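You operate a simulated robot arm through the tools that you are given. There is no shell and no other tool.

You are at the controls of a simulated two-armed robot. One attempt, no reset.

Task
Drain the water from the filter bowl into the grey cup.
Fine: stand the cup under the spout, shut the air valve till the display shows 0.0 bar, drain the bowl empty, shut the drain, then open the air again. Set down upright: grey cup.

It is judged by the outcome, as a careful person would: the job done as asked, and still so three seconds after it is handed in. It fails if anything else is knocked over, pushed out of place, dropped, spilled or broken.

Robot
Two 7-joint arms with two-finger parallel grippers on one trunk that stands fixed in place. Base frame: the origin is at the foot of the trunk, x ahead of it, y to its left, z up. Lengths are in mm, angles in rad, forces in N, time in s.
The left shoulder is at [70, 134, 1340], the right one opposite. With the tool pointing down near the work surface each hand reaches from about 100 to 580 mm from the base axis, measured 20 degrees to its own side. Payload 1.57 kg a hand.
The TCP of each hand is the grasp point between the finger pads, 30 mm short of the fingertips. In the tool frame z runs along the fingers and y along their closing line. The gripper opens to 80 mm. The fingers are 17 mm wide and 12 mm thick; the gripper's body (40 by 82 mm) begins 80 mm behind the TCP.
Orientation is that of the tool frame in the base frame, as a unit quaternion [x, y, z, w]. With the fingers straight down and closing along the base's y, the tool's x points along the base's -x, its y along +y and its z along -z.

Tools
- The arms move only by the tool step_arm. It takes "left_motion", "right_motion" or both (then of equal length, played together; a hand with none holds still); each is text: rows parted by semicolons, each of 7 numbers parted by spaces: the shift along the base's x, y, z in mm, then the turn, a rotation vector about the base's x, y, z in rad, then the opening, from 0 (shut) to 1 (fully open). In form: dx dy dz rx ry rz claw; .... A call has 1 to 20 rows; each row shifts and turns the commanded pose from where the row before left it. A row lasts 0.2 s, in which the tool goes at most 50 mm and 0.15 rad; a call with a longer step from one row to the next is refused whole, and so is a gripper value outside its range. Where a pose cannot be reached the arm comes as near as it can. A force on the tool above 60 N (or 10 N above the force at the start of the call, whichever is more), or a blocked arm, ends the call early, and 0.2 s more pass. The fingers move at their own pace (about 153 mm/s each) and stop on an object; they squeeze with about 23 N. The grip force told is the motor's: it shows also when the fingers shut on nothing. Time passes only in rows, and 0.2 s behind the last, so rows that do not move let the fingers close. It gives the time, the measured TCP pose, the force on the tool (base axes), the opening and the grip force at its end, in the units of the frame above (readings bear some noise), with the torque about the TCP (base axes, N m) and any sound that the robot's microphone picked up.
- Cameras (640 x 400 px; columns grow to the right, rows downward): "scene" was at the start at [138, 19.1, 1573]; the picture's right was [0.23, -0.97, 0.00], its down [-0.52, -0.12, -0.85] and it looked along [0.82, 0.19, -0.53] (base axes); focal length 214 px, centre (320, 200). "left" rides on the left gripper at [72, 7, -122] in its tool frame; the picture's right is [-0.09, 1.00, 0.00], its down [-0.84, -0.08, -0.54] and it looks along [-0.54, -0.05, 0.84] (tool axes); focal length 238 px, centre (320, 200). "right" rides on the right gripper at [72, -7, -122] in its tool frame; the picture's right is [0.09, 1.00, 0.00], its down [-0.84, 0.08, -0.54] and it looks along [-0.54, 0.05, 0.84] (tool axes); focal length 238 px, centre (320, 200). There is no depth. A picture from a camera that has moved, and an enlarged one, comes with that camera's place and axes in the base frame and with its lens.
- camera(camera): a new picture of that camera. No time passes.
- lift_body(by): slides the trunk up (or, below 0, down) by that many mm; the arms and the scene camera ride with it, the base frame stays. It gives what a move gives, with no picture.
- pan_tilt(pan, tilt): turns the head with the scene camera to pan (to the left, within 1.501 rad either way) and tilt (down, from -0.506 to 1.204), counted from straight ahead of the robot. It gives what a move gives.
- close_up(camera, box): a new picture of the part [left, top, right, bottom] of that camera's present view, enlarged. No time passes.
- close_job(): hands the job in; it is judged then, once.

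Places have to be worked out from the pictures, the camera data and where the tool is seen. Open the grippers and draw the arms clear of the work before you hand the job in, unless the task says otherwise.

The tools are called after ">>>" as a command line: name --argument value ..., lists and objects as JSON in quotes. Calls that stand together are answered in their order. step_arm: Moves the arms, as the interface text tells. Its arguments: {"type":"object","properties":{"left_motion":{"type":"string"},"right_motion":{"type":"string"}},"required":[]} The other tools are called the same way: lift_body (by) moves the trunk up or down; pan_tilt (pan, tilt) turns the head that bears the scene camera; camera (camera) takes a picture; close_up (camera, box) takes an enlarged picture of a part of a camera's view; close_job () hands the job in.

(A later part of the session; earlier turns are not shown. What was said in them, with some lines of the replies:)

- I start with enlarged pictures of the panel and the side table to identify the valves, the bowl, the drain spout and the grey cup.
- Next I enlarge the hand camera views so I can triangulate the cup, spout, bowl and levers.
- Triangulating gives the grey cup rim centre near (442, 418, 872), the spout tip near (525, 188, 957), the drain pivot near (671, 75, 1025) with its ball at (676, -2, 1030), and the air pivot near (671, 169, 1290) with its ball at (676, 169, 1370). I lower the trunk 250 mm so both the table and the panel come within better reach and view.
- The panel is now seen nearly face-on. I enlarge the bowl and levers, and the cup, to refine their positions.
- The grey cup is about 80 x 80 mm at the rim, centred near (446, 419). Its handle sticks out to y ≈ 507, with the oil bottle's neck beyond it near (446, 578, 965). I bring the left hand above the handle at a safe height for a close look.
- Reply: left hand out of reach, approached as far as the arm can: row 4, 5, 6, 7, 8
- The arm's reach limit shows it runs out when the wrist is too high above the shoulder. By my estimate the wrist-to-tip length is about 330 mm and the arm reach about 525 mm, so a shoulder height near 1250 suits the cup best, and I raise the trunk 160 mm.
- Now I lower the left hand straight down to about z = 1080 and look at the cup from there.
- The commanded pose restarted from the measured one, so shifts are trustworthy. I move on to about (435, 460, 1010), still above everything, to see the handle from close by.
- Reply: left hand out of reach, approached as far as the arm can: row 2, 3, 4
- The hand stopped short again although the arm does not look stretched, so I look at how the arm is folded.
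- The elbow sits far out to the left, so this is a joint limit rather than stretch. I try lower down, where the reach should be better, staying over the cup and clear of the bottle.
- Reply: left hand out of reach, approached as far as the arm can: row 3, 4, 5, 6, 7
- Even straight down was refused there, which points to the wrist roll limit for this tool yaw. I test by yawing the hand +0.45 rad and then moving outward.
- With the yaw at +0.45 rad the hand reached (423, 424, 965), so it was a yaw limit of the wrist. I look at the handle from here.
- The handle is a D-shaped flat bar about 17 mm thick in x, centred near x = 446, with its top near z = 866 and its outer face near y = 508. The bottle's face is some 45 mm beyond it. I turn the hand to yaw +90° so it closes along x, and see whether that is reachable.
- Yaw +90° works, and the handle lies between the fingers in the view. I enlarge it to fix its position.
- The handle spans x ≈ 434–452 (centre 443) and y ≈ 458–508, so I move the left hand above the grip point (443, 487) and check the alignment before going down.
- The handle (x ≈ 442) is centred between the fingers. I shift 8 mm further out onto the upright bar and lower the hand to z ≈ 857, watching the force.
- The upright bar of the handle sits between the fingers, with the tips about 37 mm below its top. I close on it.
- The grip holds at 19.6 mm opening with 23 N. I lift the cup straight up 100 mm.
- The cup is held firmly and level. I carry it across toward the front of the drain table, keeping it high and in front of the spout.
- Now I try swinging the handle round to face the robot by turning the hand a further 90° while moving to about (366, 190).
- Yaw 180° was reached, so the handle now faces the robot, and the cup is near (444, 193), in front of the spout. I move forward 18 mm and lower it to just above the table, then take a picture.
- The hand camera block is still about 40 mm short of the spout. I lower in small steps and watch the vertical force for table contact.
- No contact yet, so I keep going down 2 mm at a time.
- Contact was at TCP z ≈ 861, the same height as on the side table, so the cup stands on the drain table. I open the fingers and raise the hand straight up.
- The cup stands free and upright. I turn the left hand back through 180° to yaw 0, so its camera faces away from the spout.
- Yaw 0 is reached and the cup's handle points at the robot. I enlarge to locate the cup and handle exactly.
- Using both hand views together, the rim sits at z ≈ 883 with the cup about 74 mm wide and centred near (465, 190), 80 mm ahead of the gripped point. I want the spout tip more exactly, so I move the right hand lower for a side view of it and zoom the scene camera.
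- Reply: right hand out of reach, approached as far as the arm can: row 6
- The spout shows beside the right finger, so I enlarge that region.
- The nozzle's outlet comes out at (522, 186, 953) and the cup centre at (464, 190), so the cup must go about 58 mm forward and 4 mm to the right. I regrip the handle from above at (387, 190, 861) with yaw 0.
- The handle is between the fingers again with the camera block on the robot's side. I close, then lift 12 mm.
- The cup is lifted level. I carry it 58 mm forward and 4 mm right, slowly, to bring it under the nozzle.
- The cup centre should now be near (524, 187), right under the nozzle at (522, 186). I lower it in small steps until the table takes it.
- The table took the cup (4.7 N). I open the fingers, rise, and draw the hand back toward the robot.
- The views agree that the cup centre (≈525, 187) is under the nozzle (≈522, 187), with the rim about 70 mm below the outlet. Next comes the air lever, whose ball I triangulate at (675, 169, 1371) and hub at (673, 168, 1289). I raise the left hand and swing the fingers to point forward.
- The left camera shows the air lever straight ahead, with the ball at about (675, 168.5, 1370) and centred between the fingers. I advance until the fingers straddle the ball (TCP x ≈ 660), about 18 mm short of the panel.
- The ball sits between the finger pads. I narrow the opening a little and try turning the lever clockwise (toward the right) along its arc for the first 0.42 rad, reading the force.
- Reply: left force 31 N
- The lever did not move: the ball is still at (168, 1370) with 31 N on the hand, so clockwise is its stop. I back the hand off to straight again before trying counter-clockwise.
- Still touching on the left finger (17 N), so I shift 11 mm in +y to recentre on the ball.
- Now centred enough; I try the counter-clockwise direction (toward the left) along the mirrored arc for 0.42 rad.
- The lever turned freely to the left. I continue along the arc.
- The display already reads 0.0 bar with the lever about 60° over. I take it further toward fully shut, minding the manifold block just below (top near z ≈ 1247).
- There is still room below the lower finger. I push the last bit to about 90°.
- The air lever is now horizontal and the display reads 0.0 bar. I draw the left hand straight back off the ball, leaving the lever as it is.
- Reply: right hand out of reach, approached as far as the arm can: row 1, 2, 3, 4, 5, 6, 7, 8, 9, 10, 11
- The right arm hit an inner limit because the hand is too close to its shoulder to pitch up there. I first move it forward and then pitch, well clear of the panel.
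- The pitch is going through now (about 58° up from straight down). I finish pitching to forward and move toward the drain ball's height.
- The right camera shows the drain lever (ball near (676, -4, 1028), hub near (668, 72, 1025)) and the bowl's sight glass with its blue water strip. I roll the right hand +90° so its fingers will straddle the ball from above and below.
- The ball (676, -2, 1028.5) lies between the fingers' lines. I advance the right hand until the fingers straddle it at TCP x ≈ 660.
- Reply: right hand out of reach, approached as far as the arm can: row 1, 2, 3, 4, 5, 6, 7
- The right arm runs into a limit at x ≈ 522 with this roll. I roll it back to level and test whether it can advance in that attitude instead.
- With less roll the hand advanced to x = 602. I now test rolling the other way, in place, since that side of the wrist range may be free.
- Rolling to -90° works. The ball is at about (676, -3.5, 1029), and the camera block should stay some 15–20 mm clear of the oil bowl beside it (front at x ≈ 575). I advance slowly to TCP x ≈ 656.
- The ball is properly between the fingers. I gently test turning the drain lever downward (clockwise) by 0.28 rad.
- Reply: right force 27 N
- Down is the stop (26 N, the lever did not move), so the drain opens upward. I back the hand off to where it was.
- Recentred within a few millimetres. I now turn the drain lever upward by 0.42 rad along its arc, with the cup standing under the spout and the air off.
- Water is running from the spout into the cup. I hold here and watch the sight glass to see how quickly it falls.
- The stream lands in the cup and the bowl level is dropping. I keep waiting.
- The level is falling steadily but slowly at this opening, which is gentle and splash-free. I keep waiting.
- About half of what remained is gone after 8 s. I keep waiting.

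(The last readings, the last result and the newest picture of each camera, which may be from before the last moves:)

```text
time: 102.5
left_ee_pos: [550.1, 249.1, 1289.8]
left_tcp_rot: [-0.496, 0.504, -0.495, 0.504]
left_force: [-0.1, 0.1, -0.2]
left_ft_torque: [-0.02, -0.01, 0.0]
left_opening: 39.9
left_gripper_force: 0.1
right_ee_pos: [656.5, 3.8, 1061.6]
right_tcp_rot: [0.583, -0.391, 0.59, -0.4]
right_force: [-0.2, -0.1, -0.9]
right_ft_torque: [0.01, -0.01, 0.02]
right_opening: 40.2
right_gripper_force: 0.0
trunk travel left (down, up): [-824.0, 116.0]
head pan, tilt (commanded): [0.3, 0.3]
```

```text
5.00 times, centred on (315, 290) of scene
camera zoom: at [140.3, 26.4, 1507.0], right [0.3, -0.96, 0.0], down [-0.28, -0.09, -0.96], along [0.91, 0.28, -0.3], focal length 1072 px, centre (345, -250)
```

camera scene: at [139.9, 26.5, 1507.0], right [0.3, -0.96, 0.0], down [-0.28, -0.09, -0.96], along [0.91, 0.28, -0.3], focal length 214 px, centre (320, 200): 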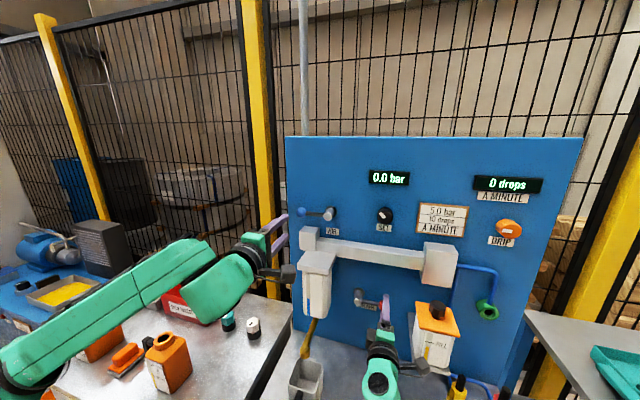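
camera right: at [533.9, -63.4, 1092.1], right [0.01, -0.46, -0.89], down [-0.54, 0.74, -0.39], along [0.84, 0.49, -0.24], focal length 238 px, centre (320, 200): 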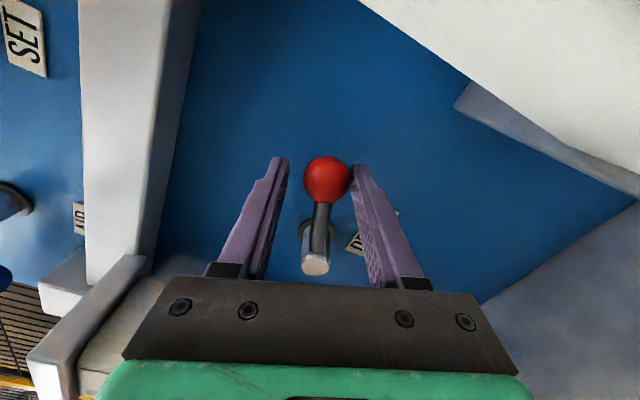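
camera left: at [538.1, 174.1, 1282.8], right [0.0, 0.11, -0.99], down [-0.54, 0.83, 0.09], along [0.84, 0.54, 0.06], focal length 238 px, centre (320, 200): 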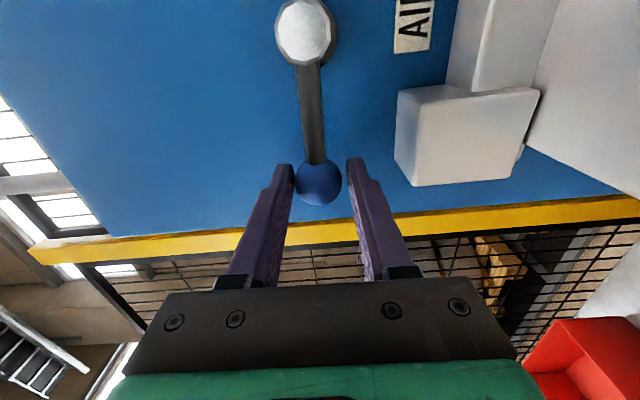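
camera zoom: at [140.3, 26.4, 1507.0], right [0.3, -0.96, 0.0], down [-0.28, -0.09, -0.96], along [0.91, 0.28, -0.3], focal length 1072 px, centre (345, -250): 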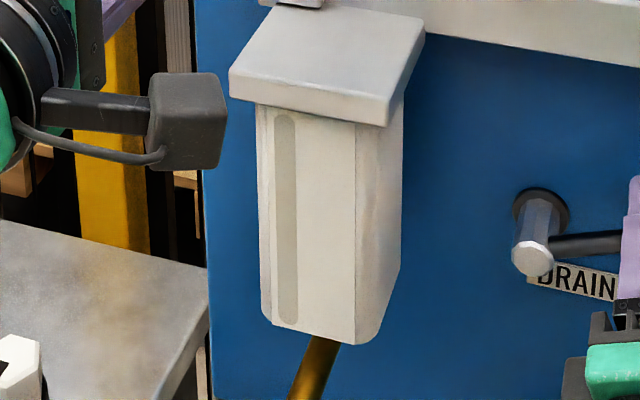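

The sight glass is empty and the stream has stopped, with the water standing well below the cup's rim. I turn the drain lever back down to its stop and press lightly to be sure it is shut.

>>> step_arm --right_motion "0 0 0 0 0 0 0.5; 0 0 0 0 0 0 0.5; 0 0 0 0 0 0 0.5; 0 0 0 0 0 0 0.5; 0 0 0 0 0 0 0.5; 0 -3.75 -10.25 0.14 0 0 0.5; 0 -2.27 -10.68 0.14 0 0 0.5; 0 -0.76 -10.88 0.14 0 0 0.5; 0 0 -6 0 0 0 0.5; 0 0 -3 0 0 0 0.5; 0 0 0 0 0 0 0.5"

>>> camera --camera "right"

>>> close_up --camera "scene" --box '[280, 240, 380, 400]'

```text
time: 105.0
left_ee_pos: [549.8, 249.3, 1289.0]
left_tcp_rot: [-0.496, 0.505, -0.495, 0.505]
left_force: [-0.9, -0.5, 1.0]
left_ft_torque: [0.0, -0.02, 0.03]
left_opening: 40.1
left_gripper_force: 0.0
right_ee_pos: [655.0, -3.2, 1021.6]
right_tcp_rot: [-0.486, 0.504, -0.496, 0.513]
right_force: [4.9, -0.4, 9.8]
right_ft_torque: [0.01, -0.1, -0.05]
right_opening: 47.6
right_gripper_force: 4.2
trunk travel left (down, up): [-824.0, 116.0]
head pan, tilt (commanded): [0.3, 0.3]
```

```text
taken
camera right: at [533.3, -77.2, 1021.8], right [0.02, -0.06, -1.0], down [-0.54, 0.84, -0.06], along [0.84, 0.54, -0.01], focal length 238 px, centre (320, 200)
```

right: 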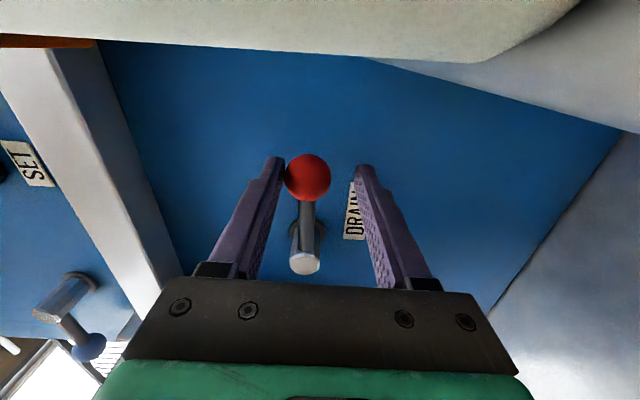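

```text
2.50 times, centred on (330, 320) of scene
camera zoom: at [139.2, 26.2, 1507.2], right [0.3, -0.96, 0.0], down [-0.28, -0.09, -0.96], along [0.91, 0.28, -0.3], focal length 536 px, centre (295, -100)
```

zoom: 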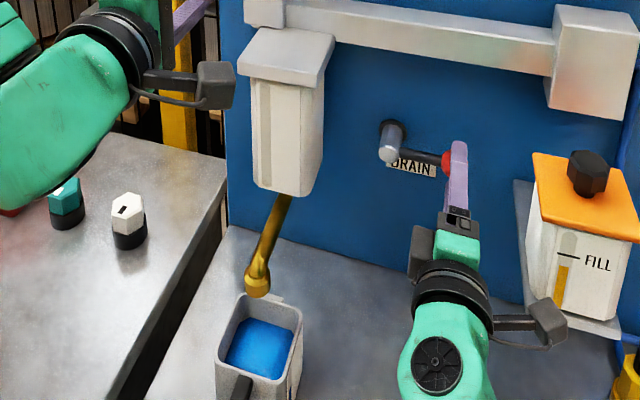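

The lever is back on its stop (10 N). I ease off, open the fingers a bit wider and draw the right hand straight back.

>>> step_arm --right_motion "0 0 4 0 0 0 0.6; 0 0 3 0 0 0 0.65; -10 0 0 0 0 0 0.65; -20 0 0 0 0 0 0.65; -30 0 0 0 0 0 0.65; -35 0 0 0 0 0 0.65; -35 0 0 0 0 0 0.65"

>>> camera --camera "right"

>>> close_up --camera "scene" --box '[280, 180, 440, 380]'

```text
time: 106.5
left_ee_pos: [548.6, 250.1, 1291.3]
left_tcp_rot: [-0.495, 0.503, -0.496, 0.505]
left_force: [-0.5, -1.3, 0.1]
left_ft_torque: [0.02, -0.05, 0.01]
left_opening: 40.0
left_gripper_force: 0.0
right_ee_pos: [522.5, -4.1, 1025.6]
right_tcp_rot: [-0.486, 0.505, -0.495, 0.513]
right_force: [-0.1, -0.1, 0.8]
right_ft_torque: [0.0, -0.01, 0.0]
right_opening: 52.1
right_gripper_force: 0.1
trunk travel left (down, up): [-824.0, 116.0]
head pan, tilt (commanded): [0.3, 0.3]
```

```text
taken
camera right: at [401.6, -79.3, 1027.3], right [0.02, -0.06, -1.0], down [-0.54, 0.84, -0.06], along [0.84, 0.54, -0.02], focal length 238 px, centre (320, 200)
```

right: 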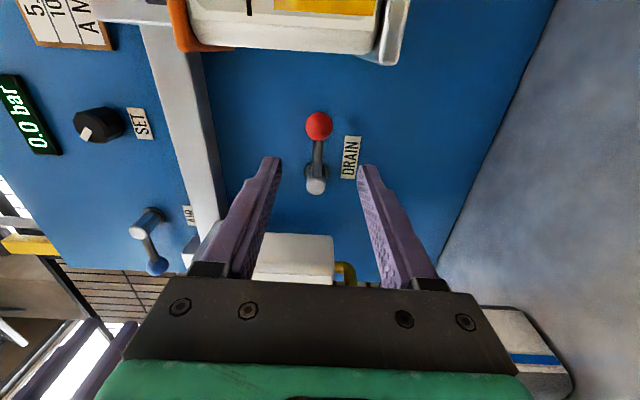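

```text
2.00 times, centred on (360, 280) of scene
camera zoom: at [138.5, 26.1, 1507.2], right [0.3, -0.96, 0.0], down [-0.28, -0.09, -0.96], along [0.91, 0.28, -0.29], focal length 429 px, centre (240, 40)
```

zoom: 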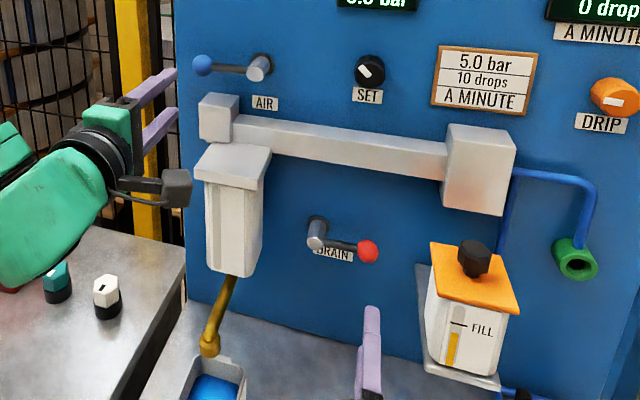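

The drain lever is back at horizontal and nothing is running. Now the air: I look through the left camera at the air lever before going back onto it.

>>> camera --camera "left"

>>> camera --camera "scene"

```text
taken
camera left: at [427.5, 175.8, 1282.5], right [0.0, 0.11, -0.99], down [-0.54, 0.83, 0.09], along [0.84, 0.54, 0.06], focal length 238 px, centre (320, 200)
```

left: 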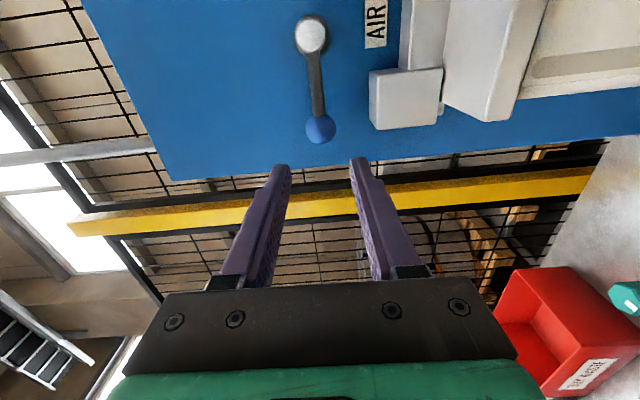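

```text
taken
camera scene: at [138.5, 26.1, 1507.2], right [0.3, -0.96, 0.0], down [-0.28, -0.09, -0.96], along [0.91, 0.28, -0.29], focal length 214 px, centre (320, 200)
```

scene: 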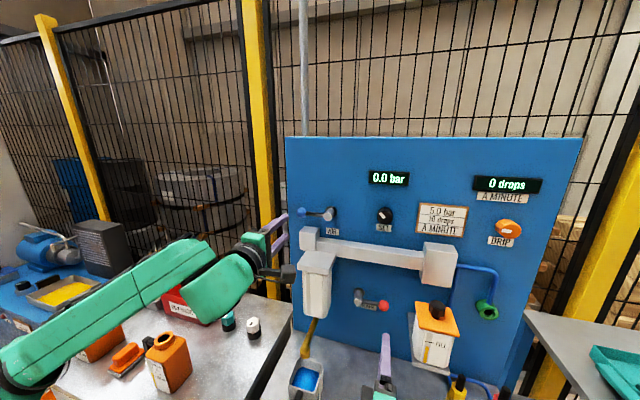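

The ball is at about (675, 249, 1291), straight ahead of the left fingers. I advance to straddle it again with a 38 mm opening.

>>> step_arm --left_motion "25 0 1 0 0 0 0.48; 30 0 0.5 0 0 0 0.48; 25 0 0 0 0 0 0.48; 15 0 0 0 0 0 0.48; 10 0 0 0 0 0 0.48; 6 0 0 0 0 0 0.48; 0 0 0 0 0 0 0.48"

>>> camera --camera "left"

>>> close_up --camera "scene" --box '[270, 150, 420, 260]'

```text
time: 108.2
left_ee_pos: [661.6, 249.0, 1292.6]
left_tcp_rot: [-0.496, 0.504, -0.496, 0.505]
left_force: [-0.6, -0.1, -0.8]
left_ft_torque: [-0.02, 0.0, 0.03]
left_opening: 38.3
left_gripper_force: 0.0
right_ee_pos: [525.0, -4.4, 1026.0]
right_tcp_rot: [-0.487, 0.506, -0.494, 0.512]
right_force: [0.6, -0.7, 0.9]
right_ft_torque: [0.0, 0.02, 0.0]
right_opening: 51.9
right_gripper_force: 0.1
trunk travel left (down, up): [-824.0, 116.0]
head pan, tilt (commanded): [0.3, 0.3]
```

```text
taken
camera left: at [540.7, 176.0, 1284.5], right [0.0, 0.11, -0.99], down [-0.54, 0.83, 0.09], along [0.84, 0.54, 0.06], focal length 238 px, centre (320, 200)
```

left: 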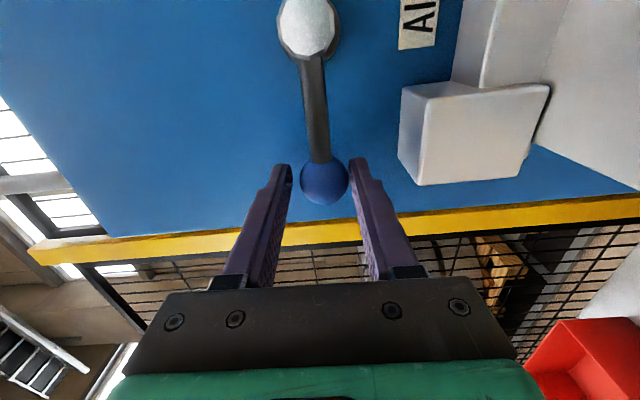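

```text
3.64 times, centred on (345, 205) of scene
camera zoom: at [140.0, 26.5, 1507.0], right [0.3, -0.96, 0.0], down [-0.28, -0.09, -0.96], along [0.91, 0.28, -0.3], focal length 780 px, centre (229, 182)
```

zoom: 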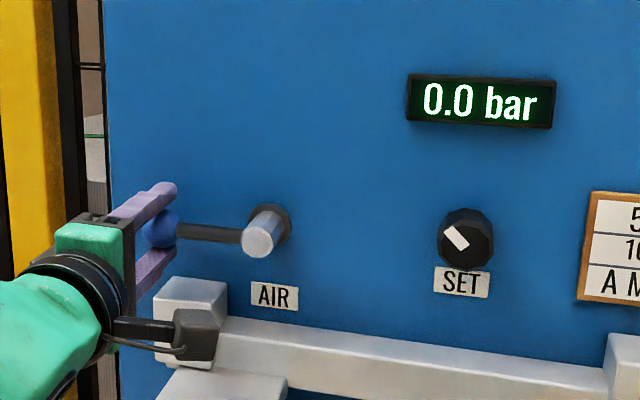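

The ball is between the fingers again. I turn the lever back up along its arc, first half.

>>> step_arm --left_motion "0 -1.15 11.42 0.14 0 0 0.48; 0 -2.74 11.14 0.14 0 0 0.48; 0 -4.26 10.65 0.14 0 0 0.48; 0 -5.71 9.95 0.14 0 0 0.48; 0 -7.04 9.05 0.14 0 0 0.48; 0 -8.24 7.99 0.14 0 0 0.48; 0 0 0 0 0 0 0.48"

>>> camera --camera "left"

>>> close_up --camera "scene" --box '[270, 150, 420, 260]'

```text
time: 109.8
left_ee_pos: [662.1, 220.4, 1352.3]
left_tcp_rot: [-0.247, 0.662, -0.248, 0.663]
left_force: [0.3, -0.1, -1.6]
left_ft_torque: [0.0, 0.0, 0.01]
left_opening: 39.0
left_gripper_force: 0.9
right_ee_pos: [525.3, -3.9, 1026.2]
right_tcp_rot: [-0.487, 0.505, -0.495, 0.512]
right_force: [0.3, -1.0, 0.0]
right_ft_torque: [0.02, -0.01, -0.01]
right_opening: 52.2
right_gripper_force: 0.1
trunk travel left (down, up): [-824.0, 116.0]
head pan, tilt (commanded): [0.3, 0.3]
```

```text
taken
camera left: at [540.8, 176.3, 1293.9], right [0.0, 0.81, -0.58], down [-0.54, 0.49, 0.68], along [0.84, 0.32, 0.44], focal length 238 px, centre (320, 200)
```

left: 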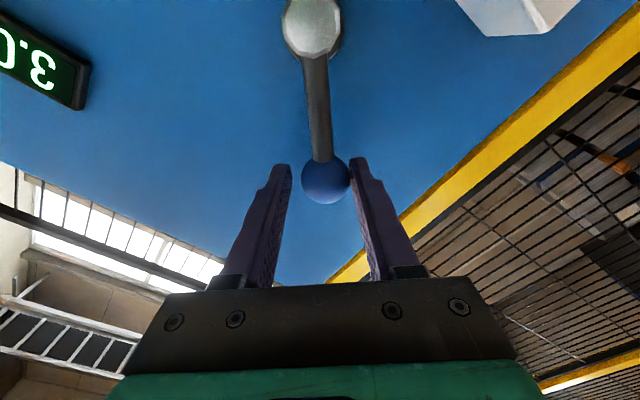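

```text
3.64 times, centred on (345, 205) of scene
camera zoom: at [140.5, 27.0, 1506.9], right [0.3, -0.96, 0.0], down [-0.28, -0.09, -0.96], along [0.91, 0.28, -0.3], focal length 780 px, centre (229, 182)
```

zoom: 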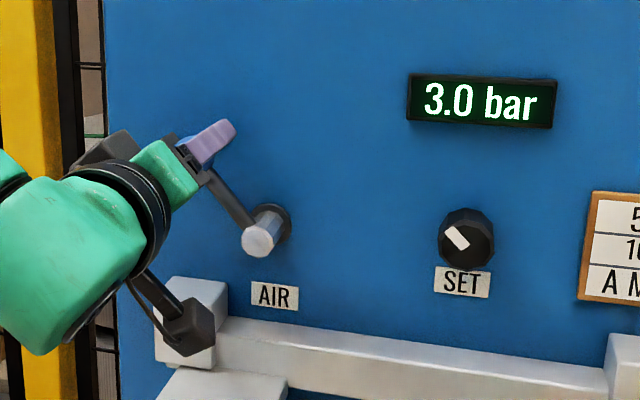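

Pressure is back at 3.0 bar. I carry the lever on to its upright stop.

>>> step_arm --left_motion "0 -9.26 6.76 0.14 0 0 0.48; 0 -10.12 5.39 0.14 0 0 0.48; 0 -10.78 3.94 0.14 0 0 0.48; 0 -11.22 2.39 0.14 0 0 0.48; 0 -11.44 0.8 0.14 0 0 0.48; 0 -4 0 0 0 0 0.48; 0 -2 0 0 0 0 0.48; 0 0 0 0 0 0 0.48"

>>> camera --camera "left"

>>> close_up --camera "scene" --box '[270, 150, 420, 260]'

```text
time: 111.5
left_ee_pos: [660.4, 163.5, 1369.8]
left_tcp_rot: [-0.006, 0.706, -0.006, 0.708]
left_force: [1.2, 5.9, 1.4]
left_ft_torque: [0.02, 0.05, 0.08]
left_opening: 44.1
left_gripper_force: 3.3
right_ee_pos: [525.4, -1.2, 1026.0]
right_tcp_rot: [-0.487, 0.504, -0.496, 0.512]
right_force: [0.3, -0.6, 0.5]
right_ft_torque: [0.03, 0.02, 0.03]
right_opening: 52.0
right_gripper_force: 0.1
trunk travel left (down, up): [-824.0, 116.0]
head pan, tilt (commanded): [0.3, 0.3]
```

```text
taken
camera left: at [539.1, 167.7, 1299.0], right [0.0, 1.0, 0.08], down [-0.54, -0.07, 0.84], along [0.84, -0.04, 0.54], focal length 238 px, centre (320, 200)
```

left: 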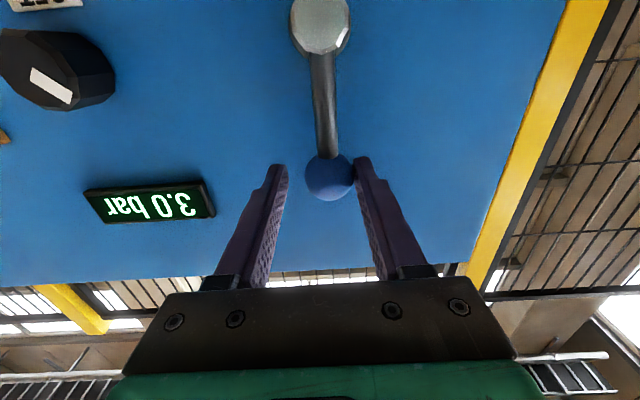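

```text
3.64 times, centred on (345, 205) of scene
camera zoom: at [139.8, 29.7, 1507.0], right [0.3, -0.96, 0.0], down [-0.28, -0.09, -0.96], along [0.91, 0.28, -0.3], focal length 780 px, centre (229, 182)
```

zoom: 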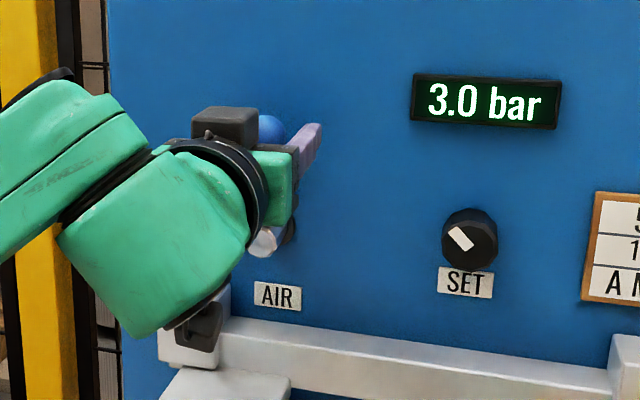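

The air lever is upright on its stop. I ease off, open a little, and retreat the left hand straight back.

>>> step_arm --left_motion "0 4 0 0 0 0 0.6; 0 2 0 0 0 0 0.7; -10 0 0 0 0 0 0.7; -25 0 0 0 0 0 0.7; -30 0 0 0 0 0 0.7; -35 0 0 0 0 0 0.7; -35 0 0 0 0 0 0.7"

>>> camera --camera "left"

>>> camera --camera "scene"

```text
time: 113.2
left_ee_pos: [522.6, 164.3, 1371.9]
left_tcp_rot: [-0.004, 0.706, -0.005, 0.709]
left_force: [0.4, 0.4, 0.3]
left_ft_torque: [-0.01, -0.04, 0.02]
left_opening: 55.8
left_gripper_force: 0.0
right_ee_pos: [523.5, -4.0, 1026.1]
right_tcp_rot: [-0.486, 0.504, -0.495, 0.513]
right_force: [-0.2, 0.2, -0.5]
right_ft_torque: [0.01, -0.01, 0.01]
right_opening: 52.1
right_gripper_force: 0.0
trunk travel left (down, up): [-824.0, 116.0]
head pan, tilt (commanded): [0.3, 0.3]
```

```text
taken
camera left: at [400.9, 169.3, 1299.6], right [0.0, 1.0, 0.08], down [-0.55, -0.07, 0.84], along [0.84, -0.04, 0.54], focal length 238 px, centre (320, 200)
```

left: 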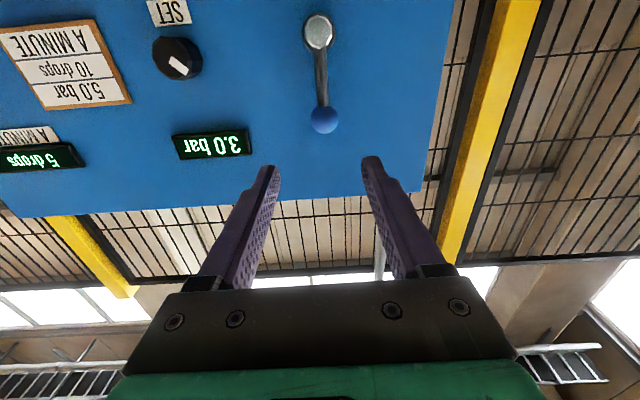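

```text
taken
camera scene: at [138.1, 26.7, 1507.2], right [0.3, -0.96, 0.0], down [-0.28, -0.09, -0.96], along [0.91, 0.28, -0.29], focal length 214 px, centre (320, 200)
```

scene: 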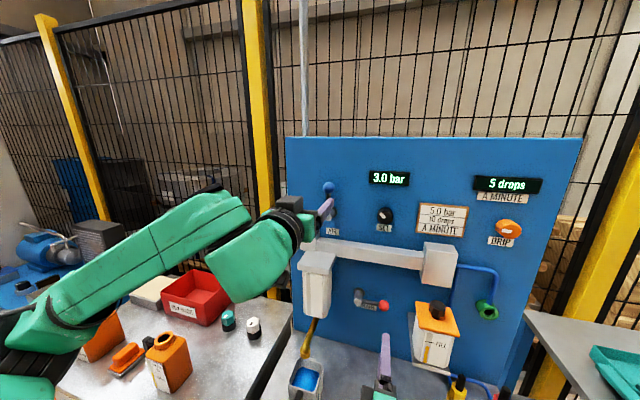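

The air lever is upright with 3.0 bar shown, the drain lever is horizontal, and the cup is upright under the spout. I now open both grippers and draw both arms back and up, clear of the work.

>>> step_arm --left_motion "-20 6 0 0 0 0 1; -20 6 0 0 0 0 1; -20 6 0 0 0 0 1; -20 6 0 0 0 0 1" --right_motion "-15 -6 10 0 0 0 1; -15 -6 10 0 0 0 1; -15 -6 10 0 0 0 1; -15 -6 10 0 0 0 1"

>>> pan_tilt --pan 0.3 --tilt 0.5

>>> camera --camera "scene"

>>> close_up --camera "scene" --box '[270, 180, 430, 340]'

```text
time: 114.2
left_ee_pos: [444.2, 189.2, 1370.2]
left_tcp_rot: [-0.004, 0.706, -0.004, 0.708]
left_force: [0.6, -0.2, -0.2]
left_ft_torque: [-0.02, 0.04, -0.02]
left_opening: 80.0
left_gripper_force: 0.0
right_ee_pos: [464.1, -26.5, 1069.0]
right_tcp_rot: [-0.487, 0.504, -0.497, 0.513]
right_force: [-1.1, -0.5, 1.2]
right_ft_torque: [-0.02, 0.06, -0.02]
right_opening: 79.9
right_gripper_force: 0.0
trunk travel left (down, up): [-824.0, 116.0]
head pan, tilt (commanded): [0.3, 0.3]
```

```text
time: 114.9
left_ee_pos: [445.3, 189.3, 1369.6]
left_tcp_rot: [-0.005, 0.706, -0.005, 0.708]
left_force: [0.3, 0.2, 0.1]
left_ft_torque: [0.02, -0.03, -0.02]
left_opening: 80.1
left_gripper_force: 0.0
right_ee_pos: [465.8, -26.7, 1066.0]
right_tcp_rot: [-0.486, 0.505, -0.495, 0.513]
right_force: [-0.1, -1.0, 0.1]
right_ft_torque: [-0.01, -0.03, 0.0]
right_opening: 80.1
right_gripper_force: 0.1
trunk travel left (down, up): [-824.0, 116.0]
head pan, tilt (commanded): [0.3, 0.499]
```

```text
taken
camera scene: at [137.7, 25.7, 1488.7], right [0.3, -0.96, 0.0], down [-0.46, -0.14, -0.88], along [0.84, 0.26, -0.48], focal length 214 px, centre (320, 200)
```

scene: 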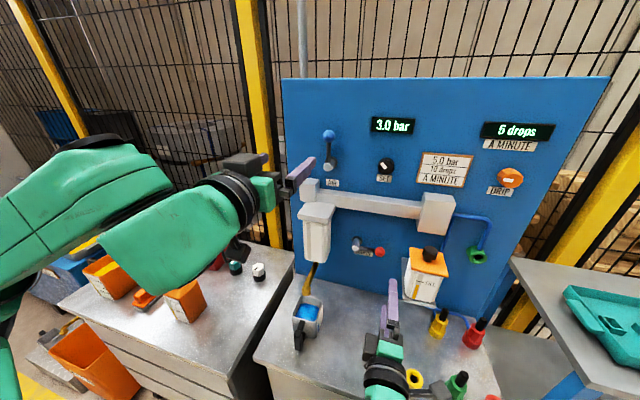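

```text
2.50 times, centred on (350, 260) of scene
camera zoom: at [137.7, 25.7, 1488.7], right [0.3, -0.96, 0.0], down [-0.46, -0.14, -0.88], along [0.84, 0.26, -0.48], focal length 536 px, centre (245, 50)
```

zoom: 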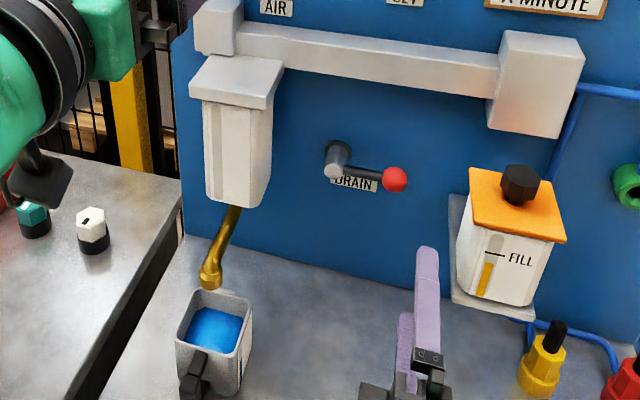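

Everything looks in order; I check the displays and the fittings near the right arm closely before pulling that arm further up.

>>> close_up --camera "scene" --box '[300, 100, 560, 210]'

>>> close_up --camera "scene" --box '[340, 280, 520, 400]'

>>> step_arm --right_motion "-5 -8 25 0 0 0 1; -5 -8 25 0 0 0 1; -5 -8 25 0 0 0 1; -5 -8 25 0 0 0 1"

>>> camera --camera "scene"

```text
2.46 times, centred on (430, 155) of scene
camera zoom: at [137.7, 25.7, 1488.7], right [0.3, -0.96, 0.0], down [-0.46, -0.14, -0.88], along [0.84, 0.26, -0.48], focal length 528 px, centre (49, 311)
```

zoom: 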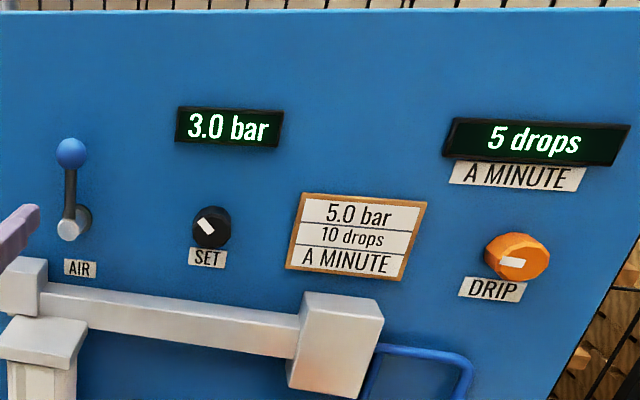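

```text
3.33 times, centred on (430, 340) of scene
camera zoom: at [137.7, 25.7, 1488.7], right [0.3, -0.96, 0.0], down [-0.46, -0.14, -0.88], along [0.84, 0.26, -0.48], focal length 715 px, centre (-47, -267)
```

zoom: 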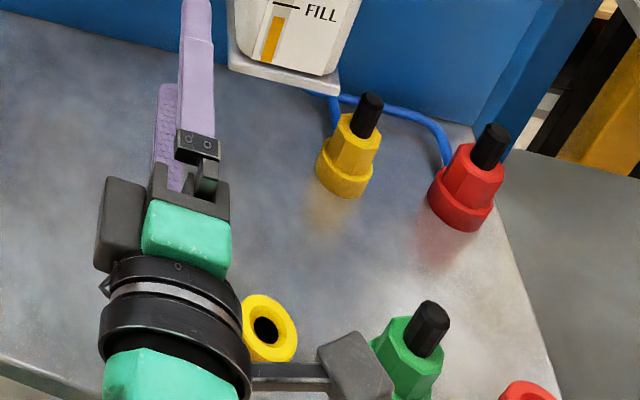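

```text
time: 115.9
left_ee_pos: [446.1, 190.2, 1371.5]
left_tcp_rot: [-0.004, 0.706, -0.005, 0.708]
left_force: [0.1, 0.8, 0.3]
left_ft_torque: [0.03, -0.02, -0.01]
left_opening: 80.2
left_gripper_force: 0.0
right_ee_pos: [447.3, -60.4, 1167.6]
right_tcp_rot: [-0.486, 0.506, -0.495, 0.512]
right_force: [-1.1, 0.0, -0.1]
right_ft_torque: [0.0, 0.0, -0.01]
right_opening: 79.9
right_gripper_force: 0.0
trunk travel left (down, up): [-824.0, 116.0]
head pan, tilt (commanded): [0.3, 0.499]
```

```text
taken
camera scene: at [137.3, 25.8, 1488.6], right [0.3, -0.96, 0.0], down [-0.46, -0.14, -0.88], along [0.84, 0.26, -0.48], focal length 214 px, centre (320, 200)
```

scene: 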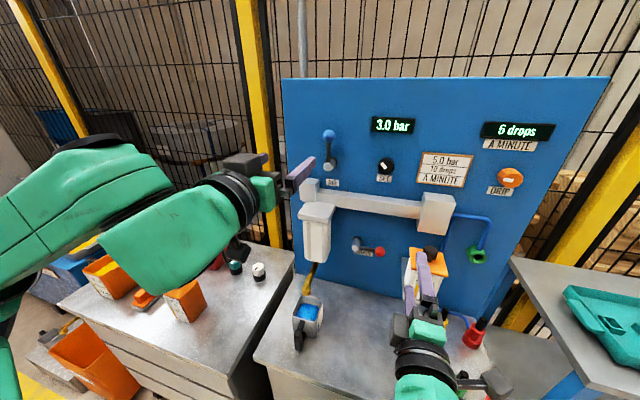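

Final state: 3.0 bar shown with the air lever upright, the drain lever on its horizontal stop, the bowl empty, and the cup standing upright under the spout with the water in it. Nothing else is disturbed, both grippers are open and clear, so I hand the job in.

>>> close_job

```text
The job is handed in.
```

The filter bowl is drained and the water is in the grey cup, which stands upright under the spout. I've handed the job in, but no verdict came back.

- **Air shut:** I turned the AIR lever to the left until it was horizontal, and the display showed 0.0 bar before any draining began.
- **Drained:** I opened the DRAIN lever partway, upward, and waited until the sight glass was empty and the stream had stopped. The water stayed well below the cup's rim.
- **Drain shut:** the DRAIN lever is back on its horizontal stop.
- **Air open again:** the AIR lever is upright on its stop. The display is back at 3.0 bar and the drip counter reads 5 drops, both as at the start.

I first pushed each lever the wrong way, against its stop (31 N on the air, 26 N on the drain). Neither lever moved. In the final pictures nothing was spilled, knocked over or moved out of place. Both grippers are open and the arms are clear of the work.
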